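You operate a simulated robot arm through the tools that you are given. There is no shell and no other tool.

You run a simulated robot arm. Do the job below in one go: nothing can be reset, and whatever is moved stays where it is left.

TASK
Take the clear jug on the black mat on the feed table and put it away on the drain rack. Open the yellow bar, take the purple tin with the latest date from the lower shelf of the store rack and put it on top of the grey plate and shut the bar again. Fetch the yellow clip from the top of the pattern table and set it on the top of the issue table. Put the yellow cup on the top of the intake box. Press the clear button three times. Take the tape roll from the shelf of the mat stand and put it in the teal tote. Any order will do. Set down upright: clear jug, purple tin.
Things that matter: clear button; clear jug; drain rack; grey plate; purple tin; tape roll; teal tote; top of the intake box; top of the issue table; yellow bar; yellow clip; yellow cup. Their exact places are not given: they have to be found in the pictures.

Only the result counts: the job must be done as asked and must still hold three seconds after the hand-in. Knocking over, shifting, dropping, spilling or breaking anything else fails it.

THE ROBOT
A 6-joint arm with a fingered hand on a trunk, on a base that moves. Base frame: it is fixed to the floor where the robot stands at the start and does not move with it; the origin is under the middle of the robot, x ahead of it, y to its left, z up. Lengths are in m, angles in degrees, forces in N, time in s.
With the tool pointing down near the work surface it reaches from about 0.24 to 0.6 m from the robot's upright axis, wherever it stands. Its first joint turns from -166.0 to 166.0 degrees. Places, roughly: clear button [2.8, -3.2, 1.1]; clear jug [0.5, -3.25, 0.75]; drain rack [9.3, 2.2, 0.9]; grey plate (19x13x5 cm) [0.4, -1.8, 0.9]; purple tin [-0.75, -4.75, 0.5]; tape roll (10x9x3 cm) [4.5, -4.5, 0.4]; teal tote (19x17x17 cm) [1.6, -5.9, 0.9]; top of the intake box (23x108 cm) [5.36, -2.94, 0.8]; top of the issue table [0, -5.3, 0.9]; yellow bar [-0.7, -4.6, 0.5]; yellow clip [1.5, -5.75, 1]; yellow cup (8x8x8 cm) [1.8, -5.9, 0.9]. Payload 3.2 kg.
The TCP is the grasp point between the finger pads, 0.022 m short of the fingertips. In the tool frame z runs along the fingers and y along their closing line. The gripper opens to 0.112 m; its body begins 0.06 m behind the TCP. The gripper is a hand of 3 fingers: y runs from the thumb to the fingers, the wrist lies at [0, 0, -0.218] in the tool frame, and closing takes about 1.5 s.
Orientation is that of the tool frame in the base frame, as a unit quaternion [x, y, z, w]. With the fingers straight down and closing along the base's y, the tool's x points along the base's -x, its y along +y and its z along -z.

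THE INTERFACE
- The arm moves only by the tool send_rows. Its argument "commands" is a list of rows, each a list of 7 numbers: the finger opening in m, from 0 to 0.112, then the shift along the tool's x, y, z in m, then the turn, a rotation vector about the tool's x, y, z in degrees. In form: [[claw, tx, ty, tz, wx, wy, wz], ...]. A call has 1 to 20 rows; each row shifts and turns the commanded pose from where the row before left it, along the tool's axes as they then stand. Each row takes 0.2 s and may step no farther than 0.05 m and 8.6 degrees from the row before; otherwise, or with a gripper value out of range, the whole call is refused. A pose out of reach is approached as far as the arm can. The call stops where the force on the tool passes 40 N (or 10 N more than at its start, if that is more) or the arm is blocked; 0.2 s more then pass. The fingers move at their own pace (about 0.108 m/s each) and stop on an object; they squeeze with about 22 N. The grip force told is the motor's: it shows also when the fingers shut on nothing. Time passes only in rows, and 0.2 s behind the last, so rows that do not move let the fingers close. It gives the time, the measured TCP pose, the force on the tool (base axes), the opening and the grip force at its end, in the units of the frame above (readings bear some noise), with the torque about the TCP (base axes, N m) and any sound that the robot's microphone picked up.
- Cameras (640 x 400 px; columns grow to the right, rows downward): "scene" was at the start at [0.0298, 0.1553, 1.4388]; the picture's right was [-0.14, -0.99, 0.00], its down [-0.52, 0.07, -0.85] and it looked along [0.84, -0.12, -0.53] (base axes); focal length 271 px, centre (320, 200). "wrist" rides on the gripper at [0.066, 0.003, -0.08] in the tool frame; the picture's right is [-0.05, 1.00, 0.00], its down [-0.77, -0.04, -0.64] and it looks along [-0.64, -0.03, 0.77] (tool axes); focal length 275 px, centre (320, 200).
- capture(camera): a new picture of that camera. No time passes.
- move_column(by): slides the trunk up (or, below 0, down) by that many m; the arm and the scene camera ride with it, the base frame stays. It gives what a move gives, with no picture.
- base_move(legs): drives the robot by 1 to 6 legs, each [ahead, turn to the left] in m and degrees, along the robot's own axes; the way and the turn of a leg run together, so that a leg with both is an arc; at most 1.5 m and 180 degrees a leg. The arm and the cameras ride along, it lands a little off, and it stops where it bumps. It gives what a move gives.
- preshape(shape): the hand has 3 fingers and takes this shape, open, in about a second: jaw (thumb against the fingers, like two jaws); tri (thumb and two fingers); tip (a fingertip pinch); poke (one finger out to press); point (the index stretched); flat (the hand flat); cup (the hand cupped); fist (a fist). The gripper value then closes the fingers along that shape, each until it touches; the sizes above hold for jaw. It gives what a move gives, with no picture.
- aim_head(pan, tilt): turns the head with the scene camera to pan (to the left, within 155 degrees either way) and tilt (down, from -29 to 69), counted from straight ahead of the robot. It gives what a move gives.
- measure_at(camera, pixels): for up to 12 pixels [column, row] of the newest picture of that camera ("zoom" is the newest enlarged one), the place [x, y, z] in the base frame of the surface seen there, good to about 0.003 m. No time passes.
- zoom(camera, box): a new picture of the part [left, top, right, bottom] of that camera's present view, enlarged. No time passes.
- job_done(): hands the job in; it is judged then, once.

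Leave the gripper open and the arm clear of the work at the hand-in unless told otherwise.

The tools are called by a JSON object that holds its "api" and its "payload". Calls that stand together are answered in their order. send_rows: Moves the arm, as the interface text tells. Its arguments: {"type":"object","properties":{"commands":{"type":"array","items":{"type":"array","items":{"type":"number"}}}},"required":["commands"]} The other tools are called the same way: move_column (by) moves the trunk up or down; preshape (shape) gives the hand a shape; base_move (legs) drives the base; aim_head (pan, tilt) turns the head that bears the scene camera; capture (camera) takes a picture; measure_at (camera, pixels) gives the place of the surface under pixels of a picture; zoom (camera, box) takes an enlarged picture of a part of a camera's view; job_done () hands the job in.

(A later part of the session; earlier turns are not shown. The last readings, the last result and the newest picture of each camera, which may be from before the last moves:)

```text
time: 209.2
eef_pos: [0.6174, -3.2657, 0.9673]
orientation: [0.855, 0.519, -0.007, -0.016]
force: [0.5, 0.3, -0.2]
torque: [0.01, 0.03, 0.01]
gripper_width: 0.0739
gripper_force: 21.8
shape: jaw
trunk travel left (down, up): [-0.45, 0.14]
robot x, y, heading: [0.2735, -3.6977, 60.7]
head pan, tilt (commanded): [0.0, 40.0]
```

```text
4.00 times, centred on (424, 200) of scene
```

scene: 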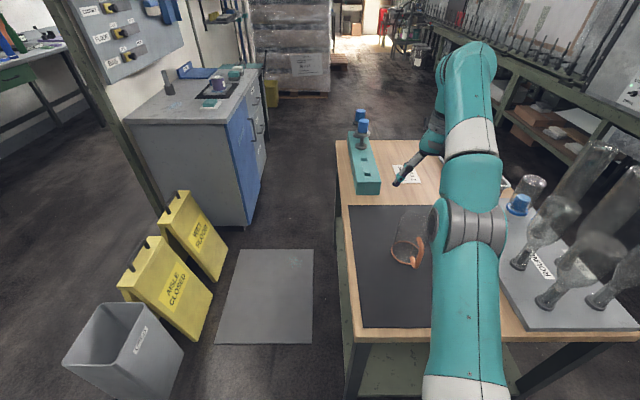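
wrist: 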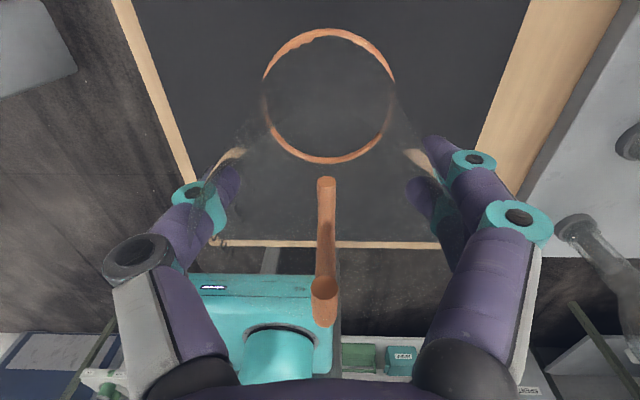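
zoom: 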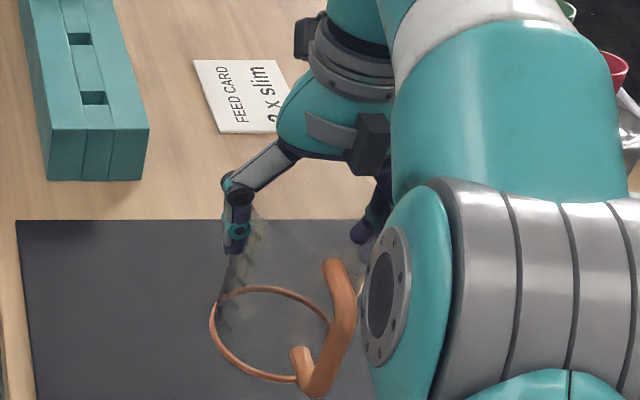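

I inspect the jug's top (open or closed) in an enlarged wrist picture.

{"api": "zoom", "payload": {"camera": "wrist", "box": [160, 0, 480, 200]}}

{"api": "zoom", "payload": {"camera": "wrist", "box": [180, 150, 468, 330]}}

{"api": "zoom", "payload": {"camera": "scene", "box": [380, 190, 460, 240]}}

{"api": "measure_at", "payload": {"camera": "wrist", "pixels": [[330, 100], [330, 60], [330, 140], [330, 35], [330, 160], [270, 130], [390, 80], [325, 185], [325, 300], [240, 220], [400, 220], [330, 230]]}}

```text
2.00 times, centred on (320, 100) of wrist
```

zoom: 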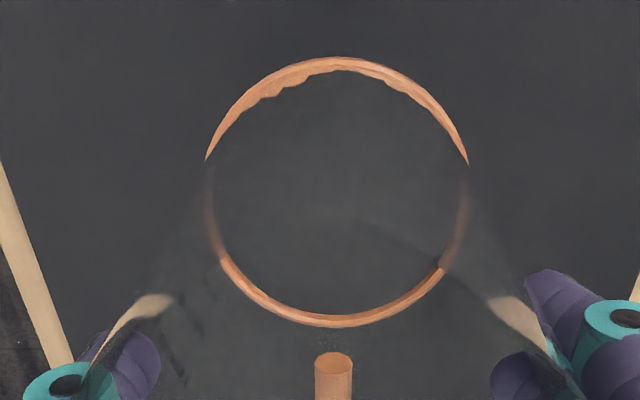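

```text
2.22 times, centred on (324, 240) of wrist
```

zoom: 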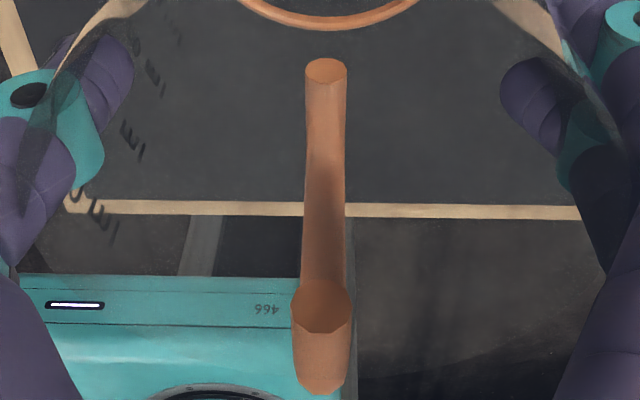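

```text
8.00 times, centred on (420, 215) of scene
```

zoom: 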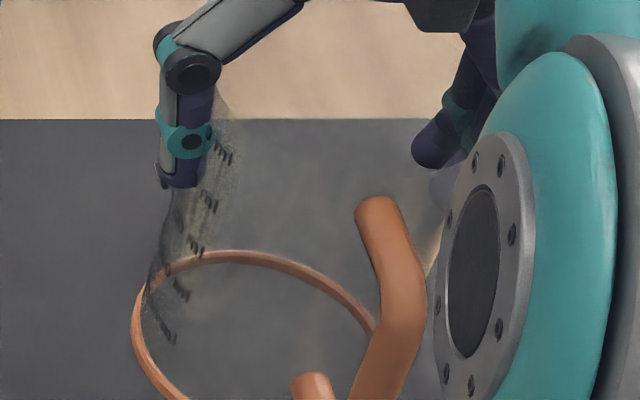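

```text
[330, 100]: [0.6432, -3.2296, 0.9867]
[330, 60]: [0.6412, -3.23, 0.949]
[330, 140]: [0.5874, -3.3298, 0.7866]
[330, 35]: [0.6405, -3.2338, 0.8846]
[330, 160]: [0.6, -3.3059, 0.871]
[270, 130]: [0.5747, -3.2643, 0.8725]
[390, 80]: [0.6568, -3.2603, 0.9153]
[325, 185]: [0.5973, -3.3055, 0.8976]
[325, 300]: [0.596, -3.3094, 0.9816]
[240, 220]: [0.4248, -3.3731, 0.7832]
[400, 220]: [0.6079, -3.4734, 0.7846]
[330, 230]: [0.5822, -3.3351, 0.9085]
```

I sample more depth points over the jug's mouth and base to find out whether the upper end is open.

{"api": "measure_at", "payload": {"camera": "wrist", "pixels": [[330, 115], [330, 122], [330, 130], [330, 150], [310, 140], [350, 140], [290, 130], [370, 130], [330, 170], [330, 200], [290, 190], [370, 190]]}}

{"api": "measure_at", "payload": {"camera": "zoom", "pixels": [[200, 200], [240, 120], [300, 150], [260, 200], [250, 330], [220, 380], [300, 320], [180, 250], [150, 300], [420, 200], [330, 110], [280, 100]]}}

```text
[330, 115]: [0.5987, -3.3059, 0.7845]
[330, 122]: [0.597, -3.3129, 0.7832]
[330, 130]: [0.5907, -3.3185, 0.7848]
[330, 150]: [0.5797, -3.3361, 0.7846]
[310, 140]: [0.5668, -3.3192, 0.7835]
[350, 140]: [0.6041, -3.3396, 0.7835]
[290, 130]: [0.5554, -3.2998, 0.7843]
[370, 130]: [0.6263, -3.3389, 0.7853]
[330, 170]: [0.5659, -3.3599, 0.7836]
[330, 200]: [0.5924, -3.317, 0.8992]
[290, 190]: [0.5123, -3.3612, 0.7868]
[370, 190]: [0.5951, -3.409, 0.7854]
```

```text
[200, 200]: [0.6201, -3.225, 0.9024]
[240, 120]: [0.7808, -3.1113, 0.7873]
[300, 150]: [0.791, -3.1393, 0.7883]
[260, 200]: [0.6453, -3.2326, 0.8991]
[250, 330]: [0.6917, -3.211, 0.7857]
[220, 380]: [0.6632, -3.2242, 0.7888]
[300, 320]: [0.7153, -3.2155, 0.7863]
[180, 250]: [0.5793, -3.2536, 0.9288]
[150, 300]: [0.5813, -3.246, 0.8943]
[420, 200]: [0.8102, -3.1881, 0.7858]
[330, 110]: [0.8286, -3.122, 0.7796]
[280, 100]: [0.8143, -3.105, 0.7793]
```

Depth sees through the glass. I zoom in strongly on the printed marks on the jug to judge which way is up.

{"api": "zoom", "payload": {"camera": "scene", "box": [392, 204, 424, 224]}}

{"api": "zoom", "payload": {"camera": "scene", "box": [392, 218, 424, 238]}}

{"api": "zoom", "payload": {"camera": "wrist", "box": [190, 140, 270, 190]}}

```text
16.00 times, centred on (408, 214) of scene
```

zoom: 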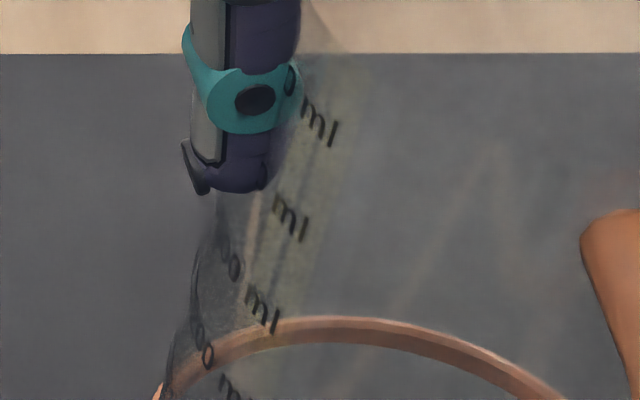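

```text
16.00 times, centred on (408, 228) of scene
```

zoom: 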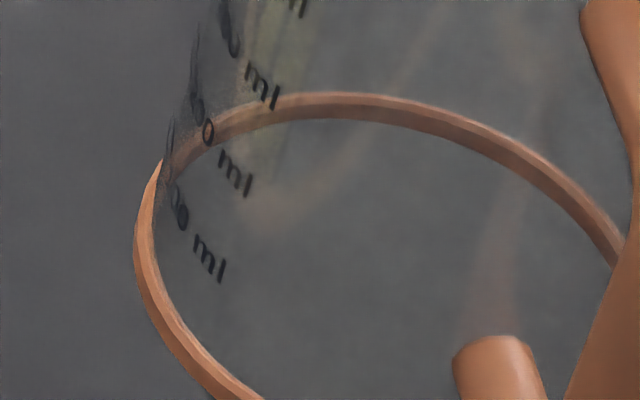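

```text
8.00 times, centred on (230, 165) of wrist
```

zoom: 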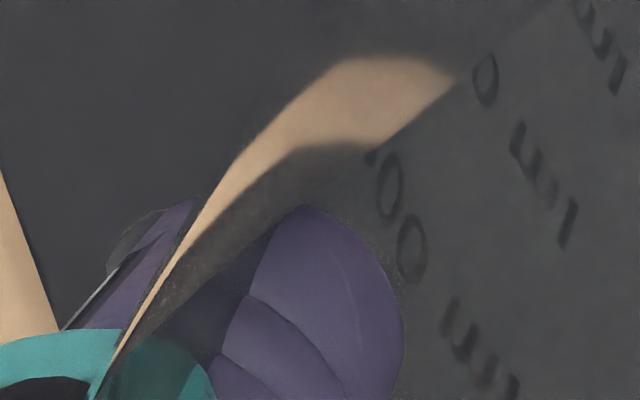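

The marks read "…00 ml" upright, so the jug stands upright with its base ring down. I draw the arm in and up a bit for travel, then back away from the table.

{"api": "send_rows", "payload": {"commands": [[0.06, -0.02, 0, -0.025, 0, 0, 0], [0.06, -0.03, 0, -0.02, 0, 0, 0], [0.06, -0.03, 0, -0.02, 0, 0, 0], [0.06, -0.03, 0, -0.02, 0, 0, 0]]}}

{"api": "base_move", "payload": {"legs": [[-0.4, 0]]}}

{"api": "capture", "payload": {"camera": "wrist"}}

```text
time: 210.2
eef_pos: [0.5681, -3.3656, 1.0514]
orientation: [0.855, 0.519, -0.007, -0.016]
force: [0.1, -0.4, -0.4]
torque: [0.03, -0.02, -0.01]
gripper_width: 0.0737
gripper_force: 22.3
shape: jaw
trunk travel left (down, up): [-0.45, 0.14]
robot x, y, heading: [0.276, -3.696, 60.7]
head pan, tilt (commanded): [0.0, 40.0]
```

```text
time: 212.7
eef_pos: [0.3739, -3.709, 1.0524]
orientation: [0.853, 0.521, -0.007, -0.016]
force: [-0.1, -0.2, -1.1]
torque: [-0.02, -0.01, -0.02]
gripper_width: 0.0737
gripper_force: 21.7
shape: jaw
trunk travel left (down, up): [-0.45, 0.14]
robot x, y, heading: [0.0807, -4.0441, 60.8]
head pan, tilt (commanded): [0.0, 40.0]
```

```text
taken
```

wrist: 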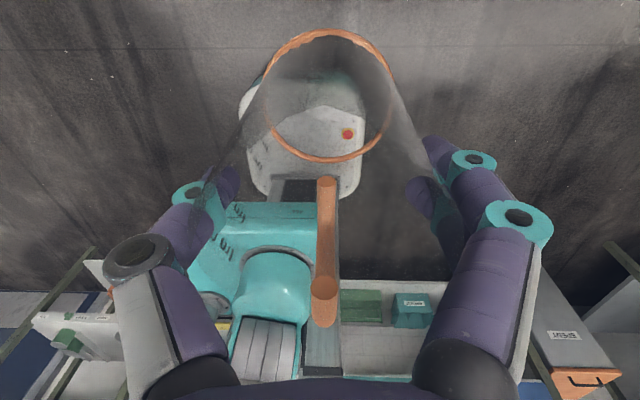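

Jug held. I head for the drain rack: turn right, 1.1 m past the feed table, then left along the conveyor passage.

{"api": "base_move", "payload": {"legs": [[0, -89.4], [1.1, 0], [0, 90]]}}

{"api": "aim_head", "payload": {"pan": 0, "tilt": 20}}

{"api": "capture", "payload": {"camera": "scene"}}

```text
time: 225.9
eef_pos: [1.3293, -4.2134, 1.0499]
orientation: [0.848, 0.529, -0.006, -0.017]
force: [0.1, 0.6, 0.2]
torque: [0.03, 0.01, -0.03]
gripper_width: 0.0734
gripper_force: 22.0
shape: jaw
trunk travel left (down, up): [-0.45, 0.14]
robot x, y, heading: [1.0405, -4.5505, 62.3]
head pan, tilt (commanded): [0.0, 40.0]
```

```text
time: 226.7
eef_pos: [1.3289, -4.2139, 1.052]
orientation: [0.848, 0.53, -0.007, -0.016]
force: [0.3, -0.1, -0.3]
torque: [0.0, -0.03, 0.02]
gripper_width: 0.0735
gripper_force: 22.0
shape: jaw
trunk travel left (down, up): [-0.45, 0.14]
robot x, y, heading: [1.0389, -4.5566, 62.3]
head pan, tilt (commanded): [0.0, 20.0]
```

```text
taken
```

scene: 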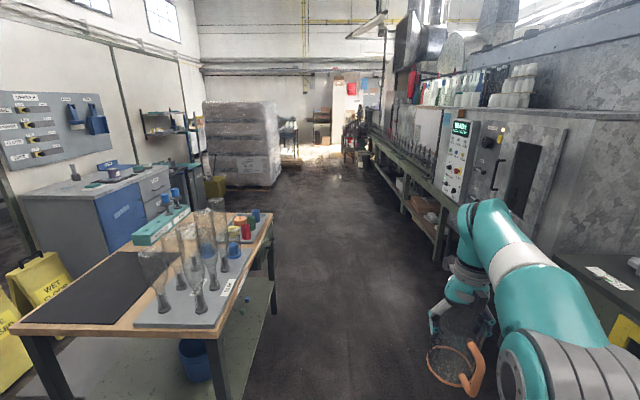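

I measure the passage limits ahead.

{"api": "measure_at", "payload": {"camera": "scene", "pixels": [[277, 183], [300, 165], [345, 165], [360, 165], [405, 210], [437, 260], [330, 160], [320, 150], [290, 130], [320, 200], [312, 120], [225, 190]]}}

{"api": "zoom", "payload": {"camera": "scene", "box": [240, 70, 400, 170]}}

```text
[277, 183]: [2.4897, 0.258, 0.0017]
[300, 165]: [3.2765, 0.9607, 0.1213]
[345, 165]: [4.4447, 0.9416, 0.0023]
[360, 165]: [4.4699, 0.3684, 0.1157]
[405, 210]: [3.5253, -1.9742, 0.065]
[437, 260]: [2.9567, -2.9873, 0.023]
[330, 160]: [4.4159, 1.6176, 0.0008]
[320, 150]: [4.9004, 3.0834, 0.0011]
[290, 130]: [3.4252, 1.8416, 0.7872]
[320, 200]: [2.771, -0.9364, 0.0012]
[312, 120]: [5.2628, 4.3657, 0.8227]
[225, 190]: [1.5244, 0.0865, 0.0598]
```

```text
4.00 times, centred on (320, 120) of scene
```

zoom: 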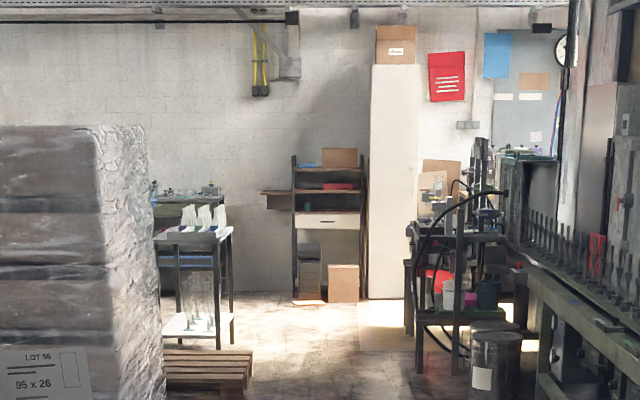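

The lane at w≈3.05 is clear (pallet edge 2.4, buckets 3.7). I drive 4.5 m along it.

{"api": "base_move", "payload": {"legs": [[0, -0.9], [1.5, 0], [1.5, 0], [1.5, 0]]}}

{"api": "capture", "payload": {"camera": "scene"}}

{"api": "measure_at", "payload": {"camera": "scene", "pixels": [[200, 250], [260, 220], [300, 200], [350, 220], [380, 250], [420, 280], [330, 180], [280, 180], [400, 200], [320, 160], [360, 170], [240, 160]]}}

```text
time: 248.5
eef_pos: [3.438, -0.2427, 1.0516]
orientation: [0.851, 0.525, -0.007, -0.017]
force: [0.3, 0.5, -0.4]
torque: [-0.01, -0.01, -0.01]
gripper_width: 0.0735
gripper_force: 22.3
shape: jaw
trunk travel left (down, up): [-0.45, 0.14]
robot x, y, heading: [3.1459, -0.5809, 61.6]
head pan, tilt (commanded): [0.0, 20.0]
```

```text
taken
```

scene: 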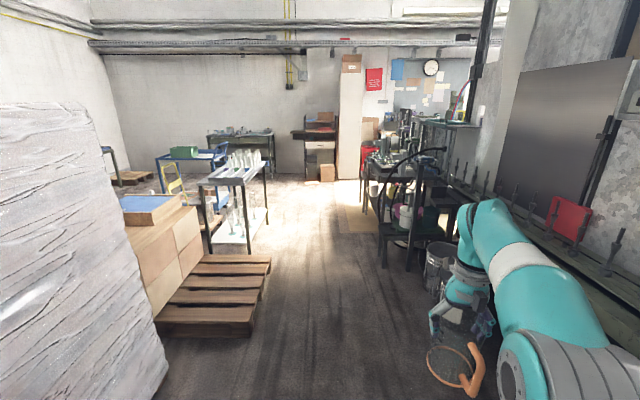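

```text
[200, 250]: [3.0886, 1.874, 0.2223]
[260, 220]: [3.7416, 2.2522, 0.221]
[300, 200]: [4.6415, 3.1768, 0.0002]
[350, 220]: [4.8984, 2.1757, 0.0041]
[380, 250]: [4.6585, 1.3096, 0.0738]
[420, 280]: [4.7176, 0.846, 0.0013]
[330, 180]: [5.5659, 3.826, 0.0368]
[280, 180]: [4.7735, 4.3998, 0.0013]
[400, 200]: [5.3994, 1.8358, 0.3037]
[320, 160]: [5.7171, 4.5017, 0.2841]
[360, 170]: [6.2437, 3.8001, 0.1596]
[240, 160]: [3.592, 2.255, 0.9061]
```

I measure pallet corner, mat edges and the hose table's legs.

{"api": "measure_at", "payload": {"camera": "scene", "pixels": [[270, 265], [255, 325], [338, 232], [345, 200], [382, 262], [385, 235], [362, 200], [425, 295], [270, 240], [440, 240], [430, 125], [400, 110]]}}

{"api": "zoom", "payload": {"camera": "scene", "box": [300, 40, 492, 160]}}

```text
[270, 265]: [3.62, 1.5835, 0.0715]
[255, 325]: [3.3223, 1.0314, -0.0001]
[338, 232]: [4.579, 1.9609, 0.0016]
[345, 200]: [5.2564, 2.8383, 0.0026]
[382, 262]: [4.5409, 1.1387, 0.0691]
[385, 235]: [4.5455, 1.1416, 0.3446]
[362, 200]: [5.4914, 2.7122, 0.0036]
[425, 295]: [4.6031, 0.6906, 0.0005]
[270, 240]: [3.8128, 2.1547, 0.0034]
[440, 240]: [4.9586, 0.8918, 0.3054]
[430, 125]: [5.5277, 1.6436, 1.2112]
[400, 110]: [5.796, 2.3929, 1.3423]
```

```text
3.33 times, centred on (396, 100) of scene
```

zoom: 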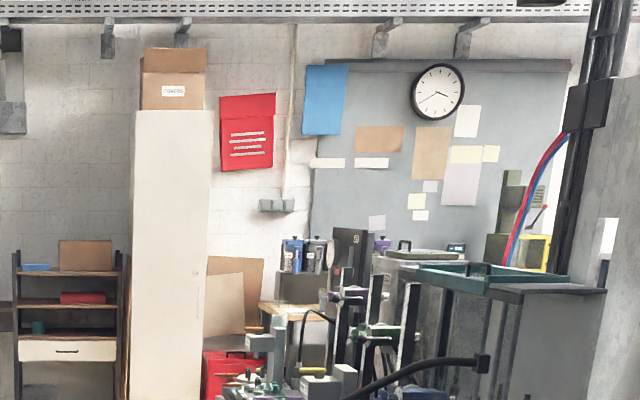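

I shift slightly left to w≈2.9 and go 3 m further.

{"api": "base_move", "payload": {"legs": [[0, 2.2], [1.5, 0], [1.5, 0], [0, -2]]}}

{"api": "aim_head", "payload": {"pan": -50, "tilt": 20}}

{"api": "capture", "payload": {"camera": "scene"}}

{"api": "aim_head", "payload": {"pan": 0, "tilt": 20}}

{"api": "capture", "payload": {"camera": "scene"}}

```text
time: 263.8
eef_pos: [4.7739, 2.4585, 1.0515]
orientation: [0.849, 0.528, -0.007, -0.016]
force: [-0.1, 0.5, -0.1]
torque: [0.04, 0.04, 0.0]
gripper_width: 0.0737
gripper_force: 21.6
shape: jaw
trunk travel left (down, up): [-0.45, 0.14]
robot x, y, heading: [4.4859, 2.1171, 62.2]
head pan, tilt (commanded): [0.0, 20.0]
```

```text
time: 264.9
eef_pos: [4.7718, 2.457, 1.0505]
orientation: [0.849, 0.528, -0.007, -0.016]
force: [-0.3, 0.0, -2.1]
torque: [0.02, -0.02, 0.01]
gripper_width: 0.0737
gripper_force: 22.2
shape: jaw
trunk travel left (down, up): [-0.45, 0.14]
robot x, y, heading: [4.4863, 2.1218, 62.0]
head pan, tilt (commanded): [-50.0, 20.0]
```

```text
taken
```

scene: 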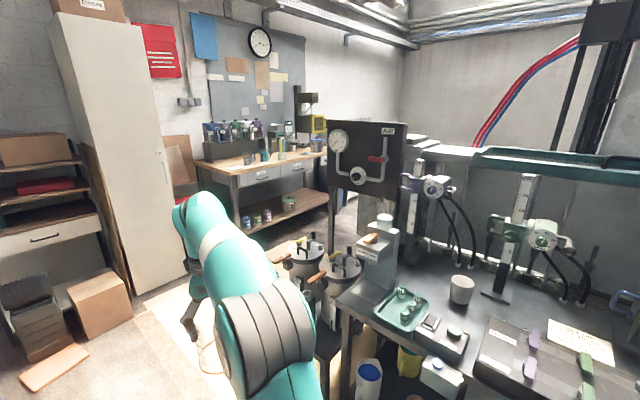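

```text
time: 266.1
eef_pos: [4.7721, 2.4578, 1.0523]
orientation: [0.849, 0.528, -0.007, -0.016]
force: [0.1, 0.0, -0.3]
torque: [0.02, 0.01, -0.02]
gripper_width: 0.0735
gripper_force: 22.1
shape: jaw
trunk travel left (down, up): [-0.45, 0.14]
robot x, y, heading: [4.4824, 2.1169, 62.0]
head pan, tilt (commanded): [0.0, 20.0]
```

```text
taken
```

scene: 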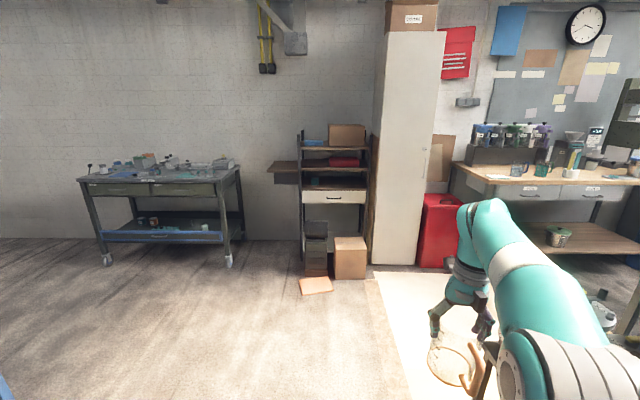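

I measure the surroundings here.

{"api": "measure_at", "payload": {"camera": "scene", "pixels": [[376, 280], [400, 370], [440, 268], [400, 265], [315, 285], [350, 280], [460, 165], [640, 185], [560, 235], [300, 260], [200, 330], [620, 340]]}}

{"api": "aim_head", "payload": {"pan": -60, "tilt": 10}}

{"api": "capture", "payload": {"camera": "scene"}}

{"api": "measure_at", "payload": {"camera": "scene", "pixels": [[300, 230], [320, 160], [340, 230], [250, 150], [200, 120], [370, 150], [260, 250], [230, 230], [300, 260], [310, 200], [330, 190], [410, 100]]}}

```text
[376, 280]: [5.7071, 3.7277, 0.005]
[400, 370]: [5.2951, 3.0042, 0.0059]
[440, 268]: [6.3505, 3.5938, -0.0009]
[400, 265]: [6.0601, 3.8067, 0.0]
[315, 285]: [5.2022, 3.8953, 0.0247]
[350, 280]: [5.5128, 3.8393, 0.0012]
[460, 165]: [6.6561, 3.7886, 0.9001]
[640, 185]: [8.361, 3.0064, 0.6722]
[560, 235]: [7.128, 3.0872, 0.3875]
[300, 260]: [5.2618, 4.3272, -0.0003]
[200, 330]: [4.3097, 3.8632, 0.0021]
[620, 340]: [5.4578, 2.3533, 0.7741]
```

```text
time: 267.4
eef_pos: [4.7718, 2.4594, 1.0515]
orientation: [0.849, 0.528, -0.007, -0.015]
force: [-0.2, 0.0, -1.1]
torque: [-0.03, -0.01, 0.0]
gripper_width: 0.0733
gripper_force: 21.9
shape: jaw
trunk travel left (down, up): [-0.45, 0.14]
robot x, y, heading: [4.4861, 2.1185, 61.8]
head pan, tilt (commanded): [-60.0, 10.0]
```

```text
taken
```

scene: 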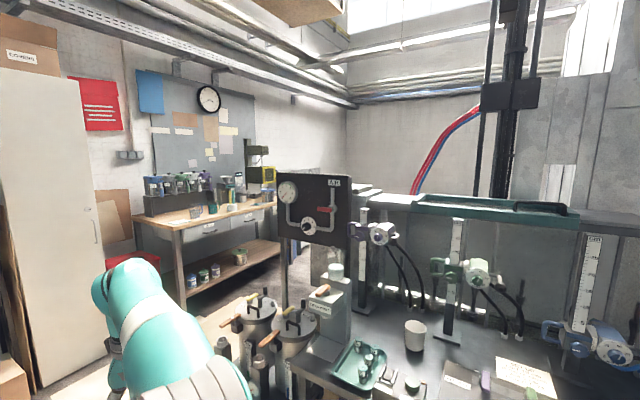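

```text
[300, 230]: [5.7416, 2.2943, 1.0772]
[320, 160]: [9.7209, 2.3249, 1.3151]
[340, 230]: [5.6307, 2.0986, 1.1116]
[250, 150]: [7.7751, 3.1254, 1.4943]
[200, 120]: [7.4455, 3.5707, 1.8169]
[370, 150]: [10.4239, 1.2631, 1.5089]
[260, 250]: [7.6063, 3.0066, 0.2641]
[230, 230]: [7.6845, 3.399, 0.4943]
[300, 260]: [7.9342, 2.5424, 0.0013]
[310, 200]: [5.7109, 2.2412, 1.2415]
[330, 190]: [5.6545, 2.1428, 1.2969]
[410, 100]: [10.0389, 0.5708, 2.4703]
```

There seems to be a mat on the floor toward the passage. I look at the floor there in detail.

{"api": "aim_head", "payload": {"pan": -25, "tilt": 40}}

{"api": "capture", "payload": {"camera": "scene"}}

{"api": "measure_at", "payload": {"camera": "scene", "pixels": [[180, 200], [200, 160], [220, 250], [170, 300], [260, 180], [300, 150], [330, 120], [200, 350], [230, 130], [210, 200], [160, 250], [320, 60]]}}

```text
time: 268.4
eef_pos: [4.7714, 2.4571, 1.0517]
orientation: [0.849, 0.529, -0.007, -0.016]
force: [0.2, 0.1, -1.0]
torque: [-0.01, 0.01, 0.02]
gripper_width: 0.0738
gripper_force: 22.1
shape: jaw
trunk travel left (down, up): [-0.45, 0.14]
robot x, y, heading: [4.4817, 2.1235, 62.1]
head pan, tilt (commanded): [-25.0, 40.0]
```

```text
taken
```

scene: 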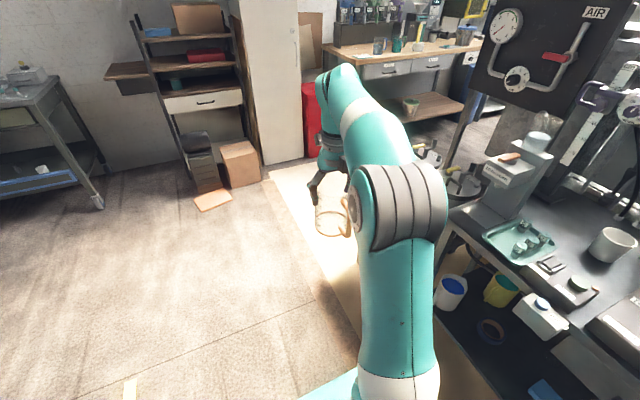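

```text
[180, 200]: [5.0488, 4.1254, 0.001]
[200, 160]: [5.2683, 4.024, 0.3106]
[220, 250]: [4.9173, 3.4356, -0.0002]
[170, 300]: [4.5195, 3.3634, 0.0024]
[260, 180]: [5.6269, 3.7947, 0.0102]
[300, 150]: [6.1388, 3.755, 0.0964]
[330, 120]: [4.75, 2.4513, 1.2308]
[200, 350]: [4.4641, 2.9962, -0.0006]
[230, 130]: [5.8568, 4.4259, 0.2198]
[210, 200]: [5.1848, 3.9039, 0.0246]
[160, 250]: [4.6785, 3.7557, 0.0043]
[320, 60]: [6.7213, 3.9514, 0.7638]
```

The tan area is a thin floor sheet. I drive 1.3 m ahead (staying left of it), then turn right to look down the passage.

{"api": "base_move", "payload": {"legs": [[1.25, -0.6], [0, -90]]}}

{"api": "aim_head", "payload": {"pan": 0, "tilt": 22}}

{"api": "capture", "payload": {"camera": "scene"}}

{"api": "measure_at", "payload": {"camera": "scene", "pixels": [[200, 300], [250, 250], [300, 220], [340, 200], [320, 180], [280, 180], [380, 230], [400, 280], [350, 170], [250, 190], [300, 300], [220, 150]]}}

```text
time: 278.5
eef_pos: [5.4177, 2.9257, 1.0519]
orientation: [0.973, -0.23, 0.007, -0.017]
force: [-0.2, -0.4, 0.3]
torque: [0.0, -0.05, 0.0]
gripper_width: 0.0734
gripper_force: 22.2
shape: jaw
trunk travel left (down, up): [-0.45, 0.14]
robot x, y, heading: [5.078, 3.2169, -28.8]
head pan, tilt (commanded): [-25.0, 40.0]
```

```text
time: 279.4
eef_pos: [5.4166, 2.9258, 1.0505]
orientation: [0.973, -0.229, 0.006, -0.017]
force: [-0.4, -0.4, -1.0]
torque: [0.01, -0.03, -0.01]
gripper_width: 0.0736
gripper_force: 22.3
shape: jaw
trunk travel left (down, up): [-0.45, 0.14]
robot x, y, heading: [5.078, 3.215, -28.3]
head pan, tilt (commanded): [0.0, 22.0]
```

```text
taken
```

scene: 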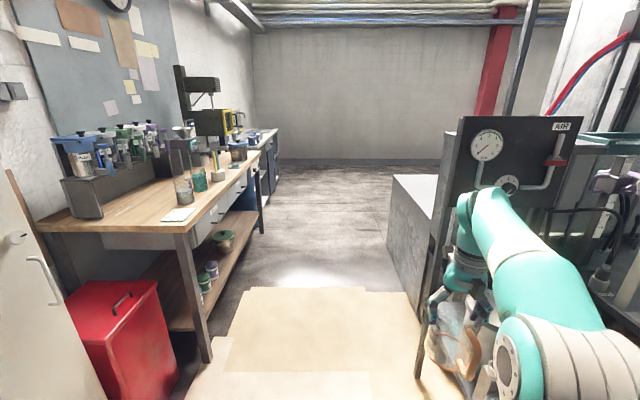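

```text
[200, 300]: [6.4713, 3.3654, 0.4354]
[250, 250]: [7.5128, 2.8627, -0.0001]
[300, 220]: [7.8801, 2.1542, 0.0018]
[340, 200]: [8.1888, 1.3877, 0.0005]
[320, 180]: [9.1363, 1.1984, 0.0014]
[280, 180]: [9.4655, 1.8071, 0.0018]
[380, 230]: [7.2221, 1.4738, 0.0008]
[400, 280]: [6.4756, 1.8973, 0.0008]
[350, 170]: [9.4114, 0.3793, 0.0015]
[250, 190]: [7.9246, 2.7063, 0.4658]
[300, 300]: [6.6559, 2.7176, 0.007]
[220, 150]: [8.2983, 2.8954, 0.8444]
```

I measure the passage width (bench leg, gauge stand leg) and the boards.

{"api": "measure_at", "payload": {"camera": "scene", "pixels": [[205, 355], [420, 370], [180, 232], [262, 160], [265, 230], [310, 290], [310, 310], [230, 345], [400, 360], [390, 265], [440, 320], [160, 370]]}}

{"api": "zoom", "payload": {"camera": "scene", "box": [170, 90, 330, 190]}}

```text
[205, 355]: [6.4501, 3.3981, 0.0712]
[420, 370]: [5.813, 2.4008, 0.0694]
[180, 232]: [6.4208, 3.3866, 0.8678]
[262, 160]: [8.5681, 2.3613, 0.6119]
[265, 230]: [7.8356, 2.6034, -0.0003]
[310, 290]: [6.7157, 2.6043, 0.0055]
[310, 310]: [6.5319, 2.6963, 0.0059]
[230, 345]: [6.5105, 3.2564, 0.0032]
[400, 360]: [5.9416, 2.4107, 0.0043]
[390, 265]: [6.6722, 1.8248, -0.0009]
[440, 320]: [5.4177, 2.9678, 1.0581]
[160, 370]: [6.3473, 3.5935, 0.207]
```

```text
4.00 times, centred on (250, 140) of scene
```

zoom: 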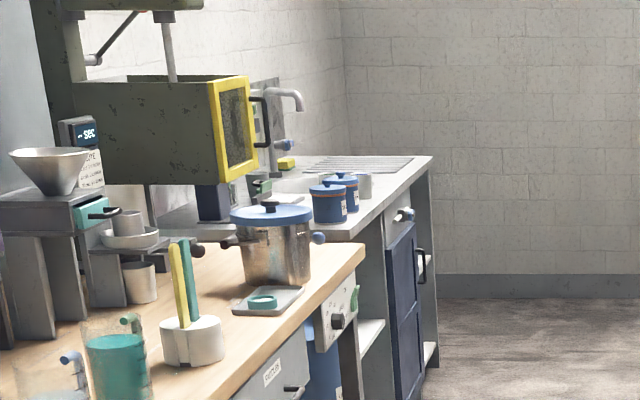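

The drain rack is the ridged board at the end of the sink counter (zoom (370,165)). The passage is 1.18 m wide with thin boards on the floor (5 mm). I test with a short leg and check the boards stay put.

{"api": "base_move", "payload": {"legs": [[0, 9], [0.3, 0]]}}

{"api": "capture", "payload": {"camera": "scene"}}

```text
time: 282.1
eef_pos: [5.7447, 2.8829, 1.0505]
orientation: [0.988, -0.152, 0.005, -0.017]
force: [0.2, -0.3, -1.2]
torque: [0.01, -0.05, 0.02]
gripper_width: 0.0737
gripper_force: 21.7
shape: jaw
trunk travel left (down, up): [-0.45, 0.14]
robot x, y, heading: [5.365, 3.1146, -19.4]
head pan, tilt (commanded): [0.0, 22.0]
```

```text
taken
```

scene: 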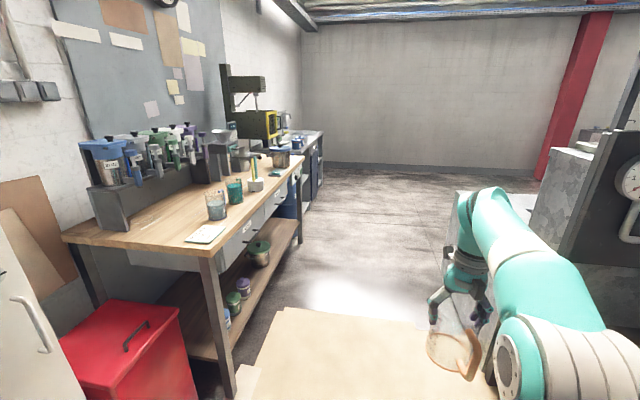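

No bump and the boards did not move. I continue through the passage.

{"api": "base_move", "payload": {"legs": [[0.8, 0], [0, -9], [1.5, 0]]}}

{"api": "aim_head", "payload": {"pan": 40, "tilt": 25}}

{"api": "capture", "payload": {"camera": "scene"}}

{"api": "measure_at", "payload": {"camera": "scene", "pixels": [[320, 200], [320, 150], [300, 170], [350, 180], [380, 170], [400, 200], [280, 200], [260, 220], [400, 160], [430, 250], [350, 220], [300, 250]]}}

```text
time: 294.1
eef_pos: [7.7864, 1.8474, 1.051]
orientation: [0.973, -0.229, 0.006, -0.016]
force: [-0.8, -0.4, -0.9]
torque: [0.05, -0.04, -0.01]
gripper_width: 0.0734
gripper_force: 22.7
shape: jaw
trunk travel left (down, up): [-0.45, 0.14]
robot x, y, heading: [7.449, 2.1381, -28.1]
head pan, tilt (commanded): [0.0, 22.0]
```

```text
time: 295.2
eef_pos: [7.786, 1.8466, 1.0517]
orientation: [0.974, -0.228, 0.006, -0.016]
force: [1.2, -0.4, -0.4]
torque: [0.02, -0.02, -0.01]
gripper_width: 0.0737
gripper_force: 22.2
shape: jaw
trunk travel left (down, up): [-0.45, 0.14]
robot x, y, heading: [7.446, 2.1385, -28.0]
head pan, tilt (commanded): [40.0, 25.0]
```

```text
taken
```

scene: 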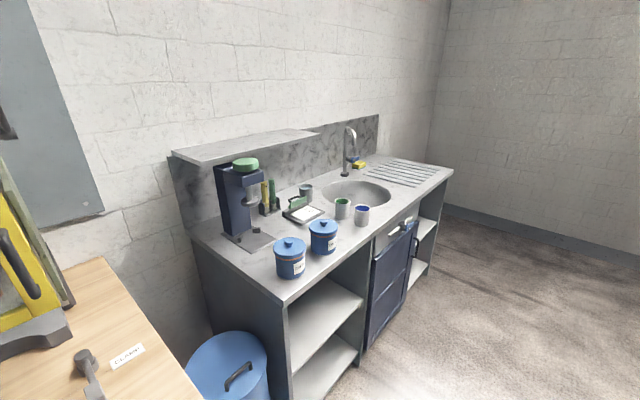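

```text
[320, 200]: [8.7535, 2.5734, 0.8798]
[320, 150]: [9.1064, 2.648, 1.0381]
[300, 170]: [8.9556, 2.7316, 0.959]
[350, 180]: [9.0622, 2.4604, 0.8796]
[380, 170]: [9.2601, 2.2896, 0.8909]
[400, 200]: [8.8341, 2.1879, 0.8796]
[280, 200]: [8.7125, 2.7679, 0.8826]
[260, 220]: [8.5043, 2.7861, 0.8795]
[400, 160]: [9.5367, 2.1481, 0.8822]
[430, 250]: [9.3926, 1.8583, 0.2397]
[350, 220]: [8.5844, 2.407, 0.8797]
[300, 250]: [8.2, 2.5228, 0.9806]
```

The ribbed drain rack is at about pixel (405,172). I zoom in and measure it.

{"api": "zoom", "payload": {"camera": "scene", "box": [340, 135, 468, 215]}}

{"api": "measure_at", "payload": {"camera": "zoom", "pixels": [[130, 185], [310, 110], [500, 160], [360, 270], [310, 190], [330, 170], [300, 210], [250, 160], [450, 180], [420, 235], [560, 170], [400, 200]]}}

```text
5.00 times, centred on (404, 175) of scene
```

zoom: 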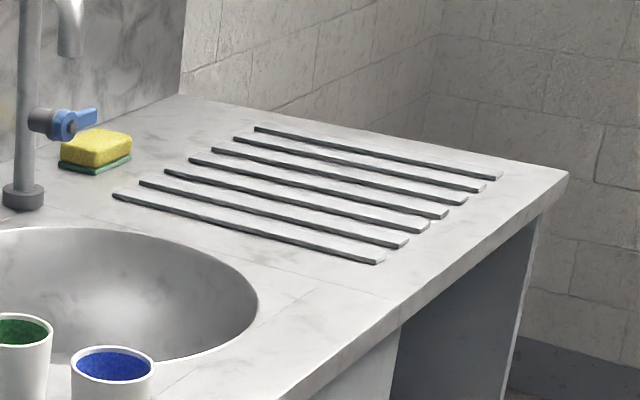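

```text
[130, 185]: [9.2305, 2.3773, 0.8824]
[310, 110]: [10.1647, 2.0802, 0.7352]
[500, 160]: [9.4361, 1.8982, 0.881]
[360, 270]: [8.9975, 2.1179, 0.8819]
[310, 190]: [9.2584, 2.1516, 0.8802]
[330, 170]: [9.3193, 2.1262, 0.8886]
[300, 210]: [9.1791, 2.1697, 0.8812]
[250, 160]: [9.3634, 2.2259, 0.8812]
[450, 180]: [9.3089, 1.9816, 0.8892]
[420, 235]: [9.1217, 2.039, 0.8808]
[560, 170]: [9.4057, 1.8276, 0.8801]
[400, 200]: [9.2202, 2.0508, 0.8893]
```

Rack: six low bars (top z 0.889), u −6.18…−6.52, w 6.9…7.38. I drive along to w≈7.14 and turn left to face it.

{"api": "base_move", "payload": {"legs": [[1.5, -0.6], [0.13, 0], [0, 90]]}}

{"api": "aim_head", "payload": {"pan": 0, "tilt": 35}}

{"api": "capture", "payload": {"camera": "scene"}}

```text
time: 307.4
eef_pos: [9.1684, 1.6889, 1.0502]
orientation: [0.851, 0.525, -0.006, -0.016]
force: [-0.1, -0.4, -1.0]
torque: [0.0, -0.02, 0.01]
gripper_width: 0.0732
gripper_force: 22.0
shape: jaw
trunk travel left (down, up): [-0.45, 0.14]
robot x, y, heading: [8.874, 1.3499, 61.5]
head pan, tilt (commanded): [40.0, 25.0]
```

```text
time: 308.4
eef_pos: [9.1675, 1.688, 1.0506]
orientation: [0.852, 0.524, -0.007, -0.016]
force: [-0.5, 0.2, -1.0]
torque: [0.01, -0.02, -0.01]
gripper_width: 0.0736
gripper_force: 22.1
shape: jaw
trunk travel left (down, up): [-0.45, 0.14]
robot x, y, heading: [8.8743, 1.3497, 61.4]
head pan, tilt (commanded): [0.0, 35.0]
```

```text
taken
```

scene: 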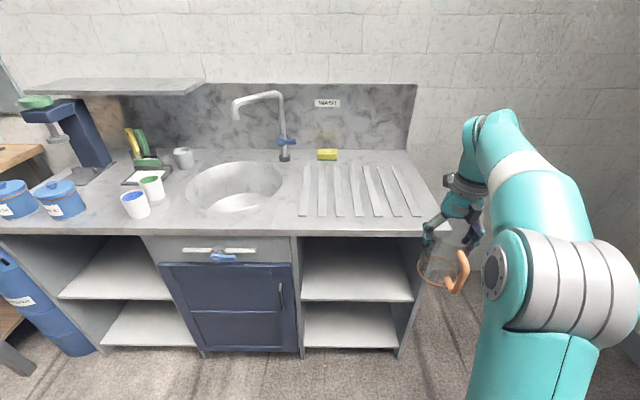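

I measure the rack bars from here.

{"api": "measure_at", "payload": {"camera": "scene", "pixels": [[304, 212], [340, 212], [375, 212], [412, 212], [307, 168], [403, 170], [355, 190], [358, 168], [360, 214], [430, 232], [330, 232], [280, 212]]}}

```text
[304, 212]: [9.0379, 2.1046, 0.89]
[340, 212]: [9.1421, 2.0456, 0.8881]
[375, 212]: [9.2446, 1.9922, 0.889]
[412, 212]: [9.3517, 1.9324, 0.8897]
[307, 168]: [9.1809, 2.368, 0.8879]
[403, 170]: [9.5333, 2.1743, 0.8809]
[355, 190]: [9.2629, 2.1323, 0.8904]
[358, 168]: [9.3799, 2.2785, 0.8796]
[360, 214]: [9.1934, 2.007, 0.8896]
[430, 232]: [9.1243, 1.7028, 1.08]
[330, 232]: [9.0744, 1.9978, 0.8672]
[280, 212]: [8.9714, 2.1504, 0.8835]
```

I zoom to get exact bar positions and widths.

{"api": "zoom", "payload": {"camera": "scene", "box": [296, 150, 424, 230]}}

{"api": "measure_at", "payload": {"camera": "zoom", "pixels": [[25, 300], [60, 300], [130, 300], [210, 300], [235, 300], [305, 300], [400, 300], [490, 300], [585, 300], [45, 300], [170, 300], [270, 300]]}}

```text
5.00 times, centred on (360, 190) of scene
```

zoom: 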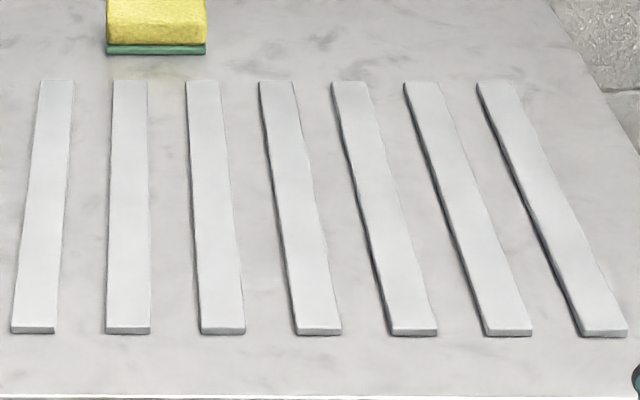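

```text
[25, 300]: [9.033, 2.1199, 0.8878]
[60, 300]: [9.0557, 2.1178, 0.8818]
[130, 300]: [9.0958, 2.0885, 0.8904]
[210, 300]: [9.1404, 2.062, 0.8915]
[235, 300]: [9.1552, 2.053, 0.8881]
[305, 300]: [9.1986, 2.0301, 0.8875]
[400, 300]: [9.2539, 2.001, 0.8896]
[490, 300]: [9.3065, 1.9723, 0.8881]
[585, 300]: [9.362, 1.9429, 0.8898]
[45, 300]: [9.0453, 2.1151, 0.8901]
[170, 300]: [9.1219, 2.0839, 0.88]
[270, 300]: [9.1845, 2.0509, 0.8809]
```

Bars are 6.3 cm apart; I'll set the jug midway between bars 4 and 5, at w=7.14, u=−6.30 → (9.285, 2.1135), so two bars support it. I drive 0.32 m closer.

{"api": "base_move", "payload": {"legs": [[0.32, 0]]}}

{"api": "capture", "payload": {"camera": "scene"}}

```text
time: 310.6
eef_pos: [9.3188, 1.9689, 1.0511]
orientation: [0.851, 0.525, -0.006, -0.016]
force: [0.0, -0.4, 0.3]
torque: [0.03, 0.0, 0.04]
gripper_width: 0.0732
gripper_force: 22.3
shape: jaw
trunk travel left (down, up): [-0.45, 0.14]
robot x, y, heading: [9.0315, 1.6333, 61.4]
head pan, tilt (commanded): [0.0, 35.0]
```

```text
taken
```

scene: 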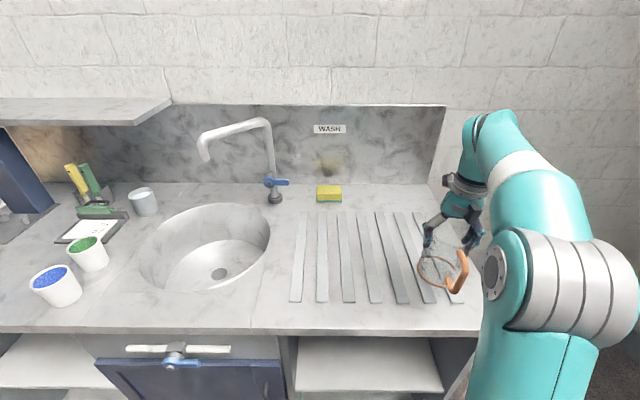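

I extend to the target spot while lowering to about 1.5 cm above the bars.

{"api": "send_rows", "payload": {"commands": [[0.06, 0.01, -0.0239, 0.02, 0, 0, 0], [0.06, 0.03, -0.0239, 0.014, 0, 0, 0], [0.06, 0.037, -0.0239, 0.005, 0, 0, 0], [0.06, 0.037, -0.0239, 0.004, 0, 0, 0]]}}

{"api": "capture", "payload": {"camera": "scene"}}

{"api": "zoom", "payload": {"camera": "scene", "box": [300, 190, 460, 290]}}

{"api": "capture", "payload": {"camera": "wrist"}}

```text
time: 311.6
eef_pos: [9.2838, 2.1132, 1.0104]
orientation: [0.851, 0.525, -0.007, -0.016]
force: [0.1, -1.2, -1.4]
torque: [0.0, -0.03, 0.0]
gripper_width: 0.0732
gripper_force: 22.2
shape: jaw
trunk travel left (down, up): [-0.45, 0.14]
robot x, y, heading: [9.0271, 1.6306, 61.3]
head pan, tilt (commanded): [0.0, 35.0]
```

```text
taken
```

scene: 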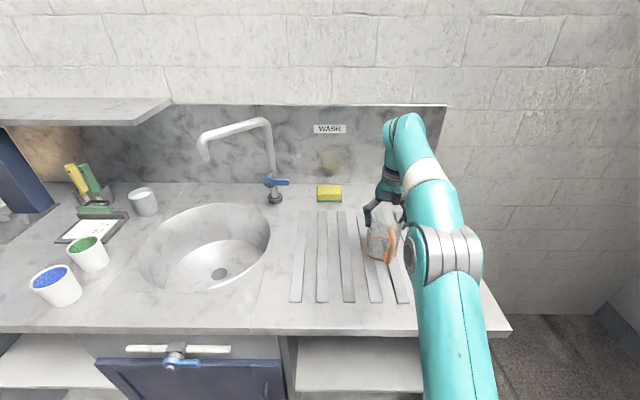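

```text
4.00 times, centred on (380, 240) of scene
```

zoom: 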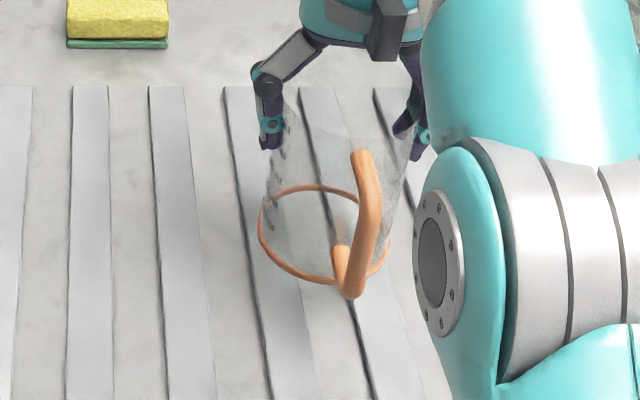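

```text
taken
```

wrist: 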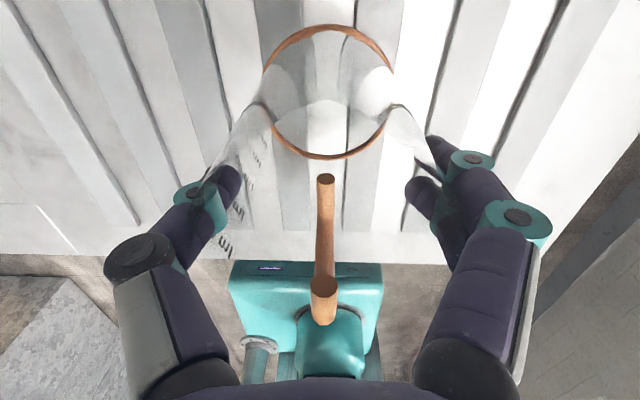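

Jug is over bars 4 and 5. I lower in small steps until contact.

{"api": "send_rows", "payload": {"commands": [[0.06, 0, 0, 0.009, 0, 0, 0], [0.06, 0, 0, 0.005, 0, 0, 0]]}}

{"api": "send_rows", "payload": {"commands": [[0.06, 0, 0, 0.003, 0, 0, 0]]}}

{"api": "send_rows", "payload": {"commands": [[0.06, 0, 0, 0.002, 0, 0, 0]]}}

```text
time: 312.2
eef_pos: [9.284, 2.1142, 0.9981]
orientation: [0.851, 0.525, -0.007, -0.015]
force: [0.1, 0.4, -1.0]
torque: [0.01, -0.03, -0.01]
gripper_width: 0.0732
gripper_force: 21.9
shape: jaw
trunk travel left (down, up): [-0.45, 0.14]
robot x, y, heading: [9.0276, 1.629, 61.5]
head pan, tilt (commanded): [0.0, 35.0]
```

```text
time: 312.6
eef_pos: [9.2838, 2.1141, 0.9947]
orientation: [0.851, 0.525, -0.007, -0.015]
force: [-0.1, -0.1, -0.3]
torque: [0.01, 0.06, 0.02]
gripper_width: 0.0734
gripper_force: 22.2
shape: jaw
trunk travel left (down, up): [-0.45, 0.14]
robot x, y, heading: [9.0252, 1.6327, 61.8]
head pan, tilt (commanded): [0.0, 35.0]
```

```text
time: 313.0
eef_pos: [9.2828, 2.1138, 0.9934]
orientation: [0.851, 0.525, -0.007, -0.017]
force: [-0.3, 0.6, -1.2]
torque: [0.01, 0.01, -0.02]
gripper_width: 0.0733
gripper_force: 21.7
shape: jaw
trunk travel left (down, up): [-0.45, 0.14]
robot x, y, heading: [9.0238, 1.6311, 61.4]
head pan, tilt (commanded): [0.0, 35.0]
```

{"api": "send_rows", "payload": {"commands": [[0.06, 0, 0, 0.002, 0, 0, 0]]}}

{"api": "send_rows", "payload": {"commands": [[0.06, 0, 0, 0.002, 0, 0, 0]]}}

```text
time: 313.4
eef_pos: [9.283, 2.1149, 0.9906]
orientation: [0.851, 0.525, -0.007, -0.016]
force: [-0.3, -0.7, -1.5]
torque: [0.03, 0.01, 0.01]
gripper_width: 0.0733
gripper_force: 22.0
shape: jaw
trunk travel left (down, up): [-0.45, 0.14]
robot x, y, heading: [9.0275, 1.6292, 61.6]
head pan, tilt (commanded): [0.0, 35.0]
```

```text
time: 313.8
eef_pos: [9.2841, 2.1135, 0.9892]
orientation: [0.851, 0.525, -0.007, -0.017]
force: [-0.4, 1.0, 1.8]
torque: [0.02, 0.0, 0.0]
gripper_width: 0.0731
gripper_force: 22.0
shape: jaw
trunk travel left (down, up): [-0.45, 0.14]
robot x, y, heading: [9.0248, 1.6318, 61.4]
head pan, tilt (commanded): [0.0, 35.0]
```

Contact (+1.8 N). I open the fingers.

{"api": "send_rows", "payload": {"commands": [[0.08, 0, 0, 0, 0, 0, 0], [0.095, 0, 0, 0, 0, 0, 0], [0.11, 0, 0, 0, 0, 0, 0], [0.11, 0, 0, 0, 0, 0, 0]]}}

{"api": "capture", "payload": {"camera": "wrist"}}

```text
time: 314.8
eef_pos: [9.2826, 2.1144, 0.9888]
orientation: [0.851, 0.525, -0.007, -0.016]
force: [0.2, 0.1, -1.5]
torque: [-0.03, -0.04, 0.0]
gripper_width: 0.1098
gripper_force: 0.1
shape: jaw
trunk travel left (down, up): [-0.45, 0.14]
robot x, y, heading: [9.0282, 1.6283, 61.3]
head pan, tilt (commanded): [0.0, 35.0]
```

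```text
taken
```

wrist: 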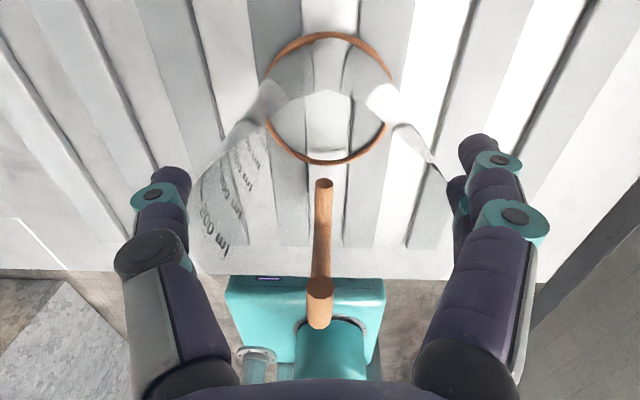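

Released; the jug stands upright. I raise the trunk 0.13 m straight up to clear the rim.

{"api": "move_column", "payload": {"by": 0.13}}

{"api": "capture", "payload": {"camera": "scene"}}

{"api": "zoom", "payload": {"camera": "scene", "box": [310, 200, 470, 300]}}

```text
time: 316.4
eef_pos: [9.2829, 2.1139, 1.1183]
orientation: [0.851, 0.525, -0.007, -0.016]
force: [0.6, -0.7, -0.3]
torque: [-0.01, -0.01, -0.01]
gripper_width: 0.1099
gripper_force: 0.1
shape: jaw
trunk travel left (down, up): [-0.58, 0.01]
robot x, y, heading: [9.0252, 1.6339, 61.7]
head pan, tilt (commanded): [0.0, 35.0]
```

```text
taken
```

scene: 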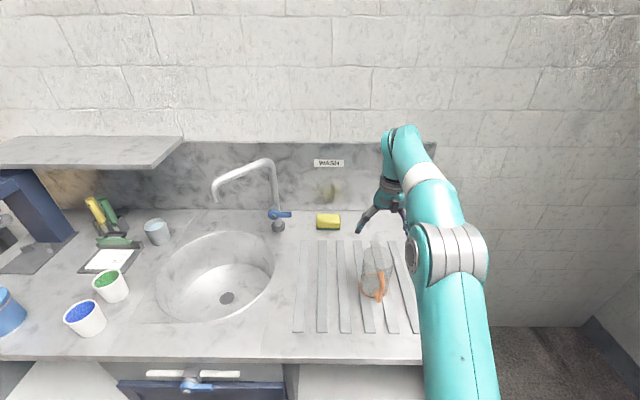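

```text
4.00 times, centred on (390, 250) of scene
```

zoom: 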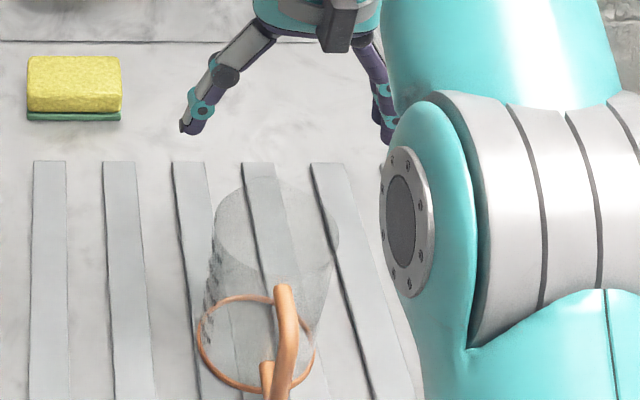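

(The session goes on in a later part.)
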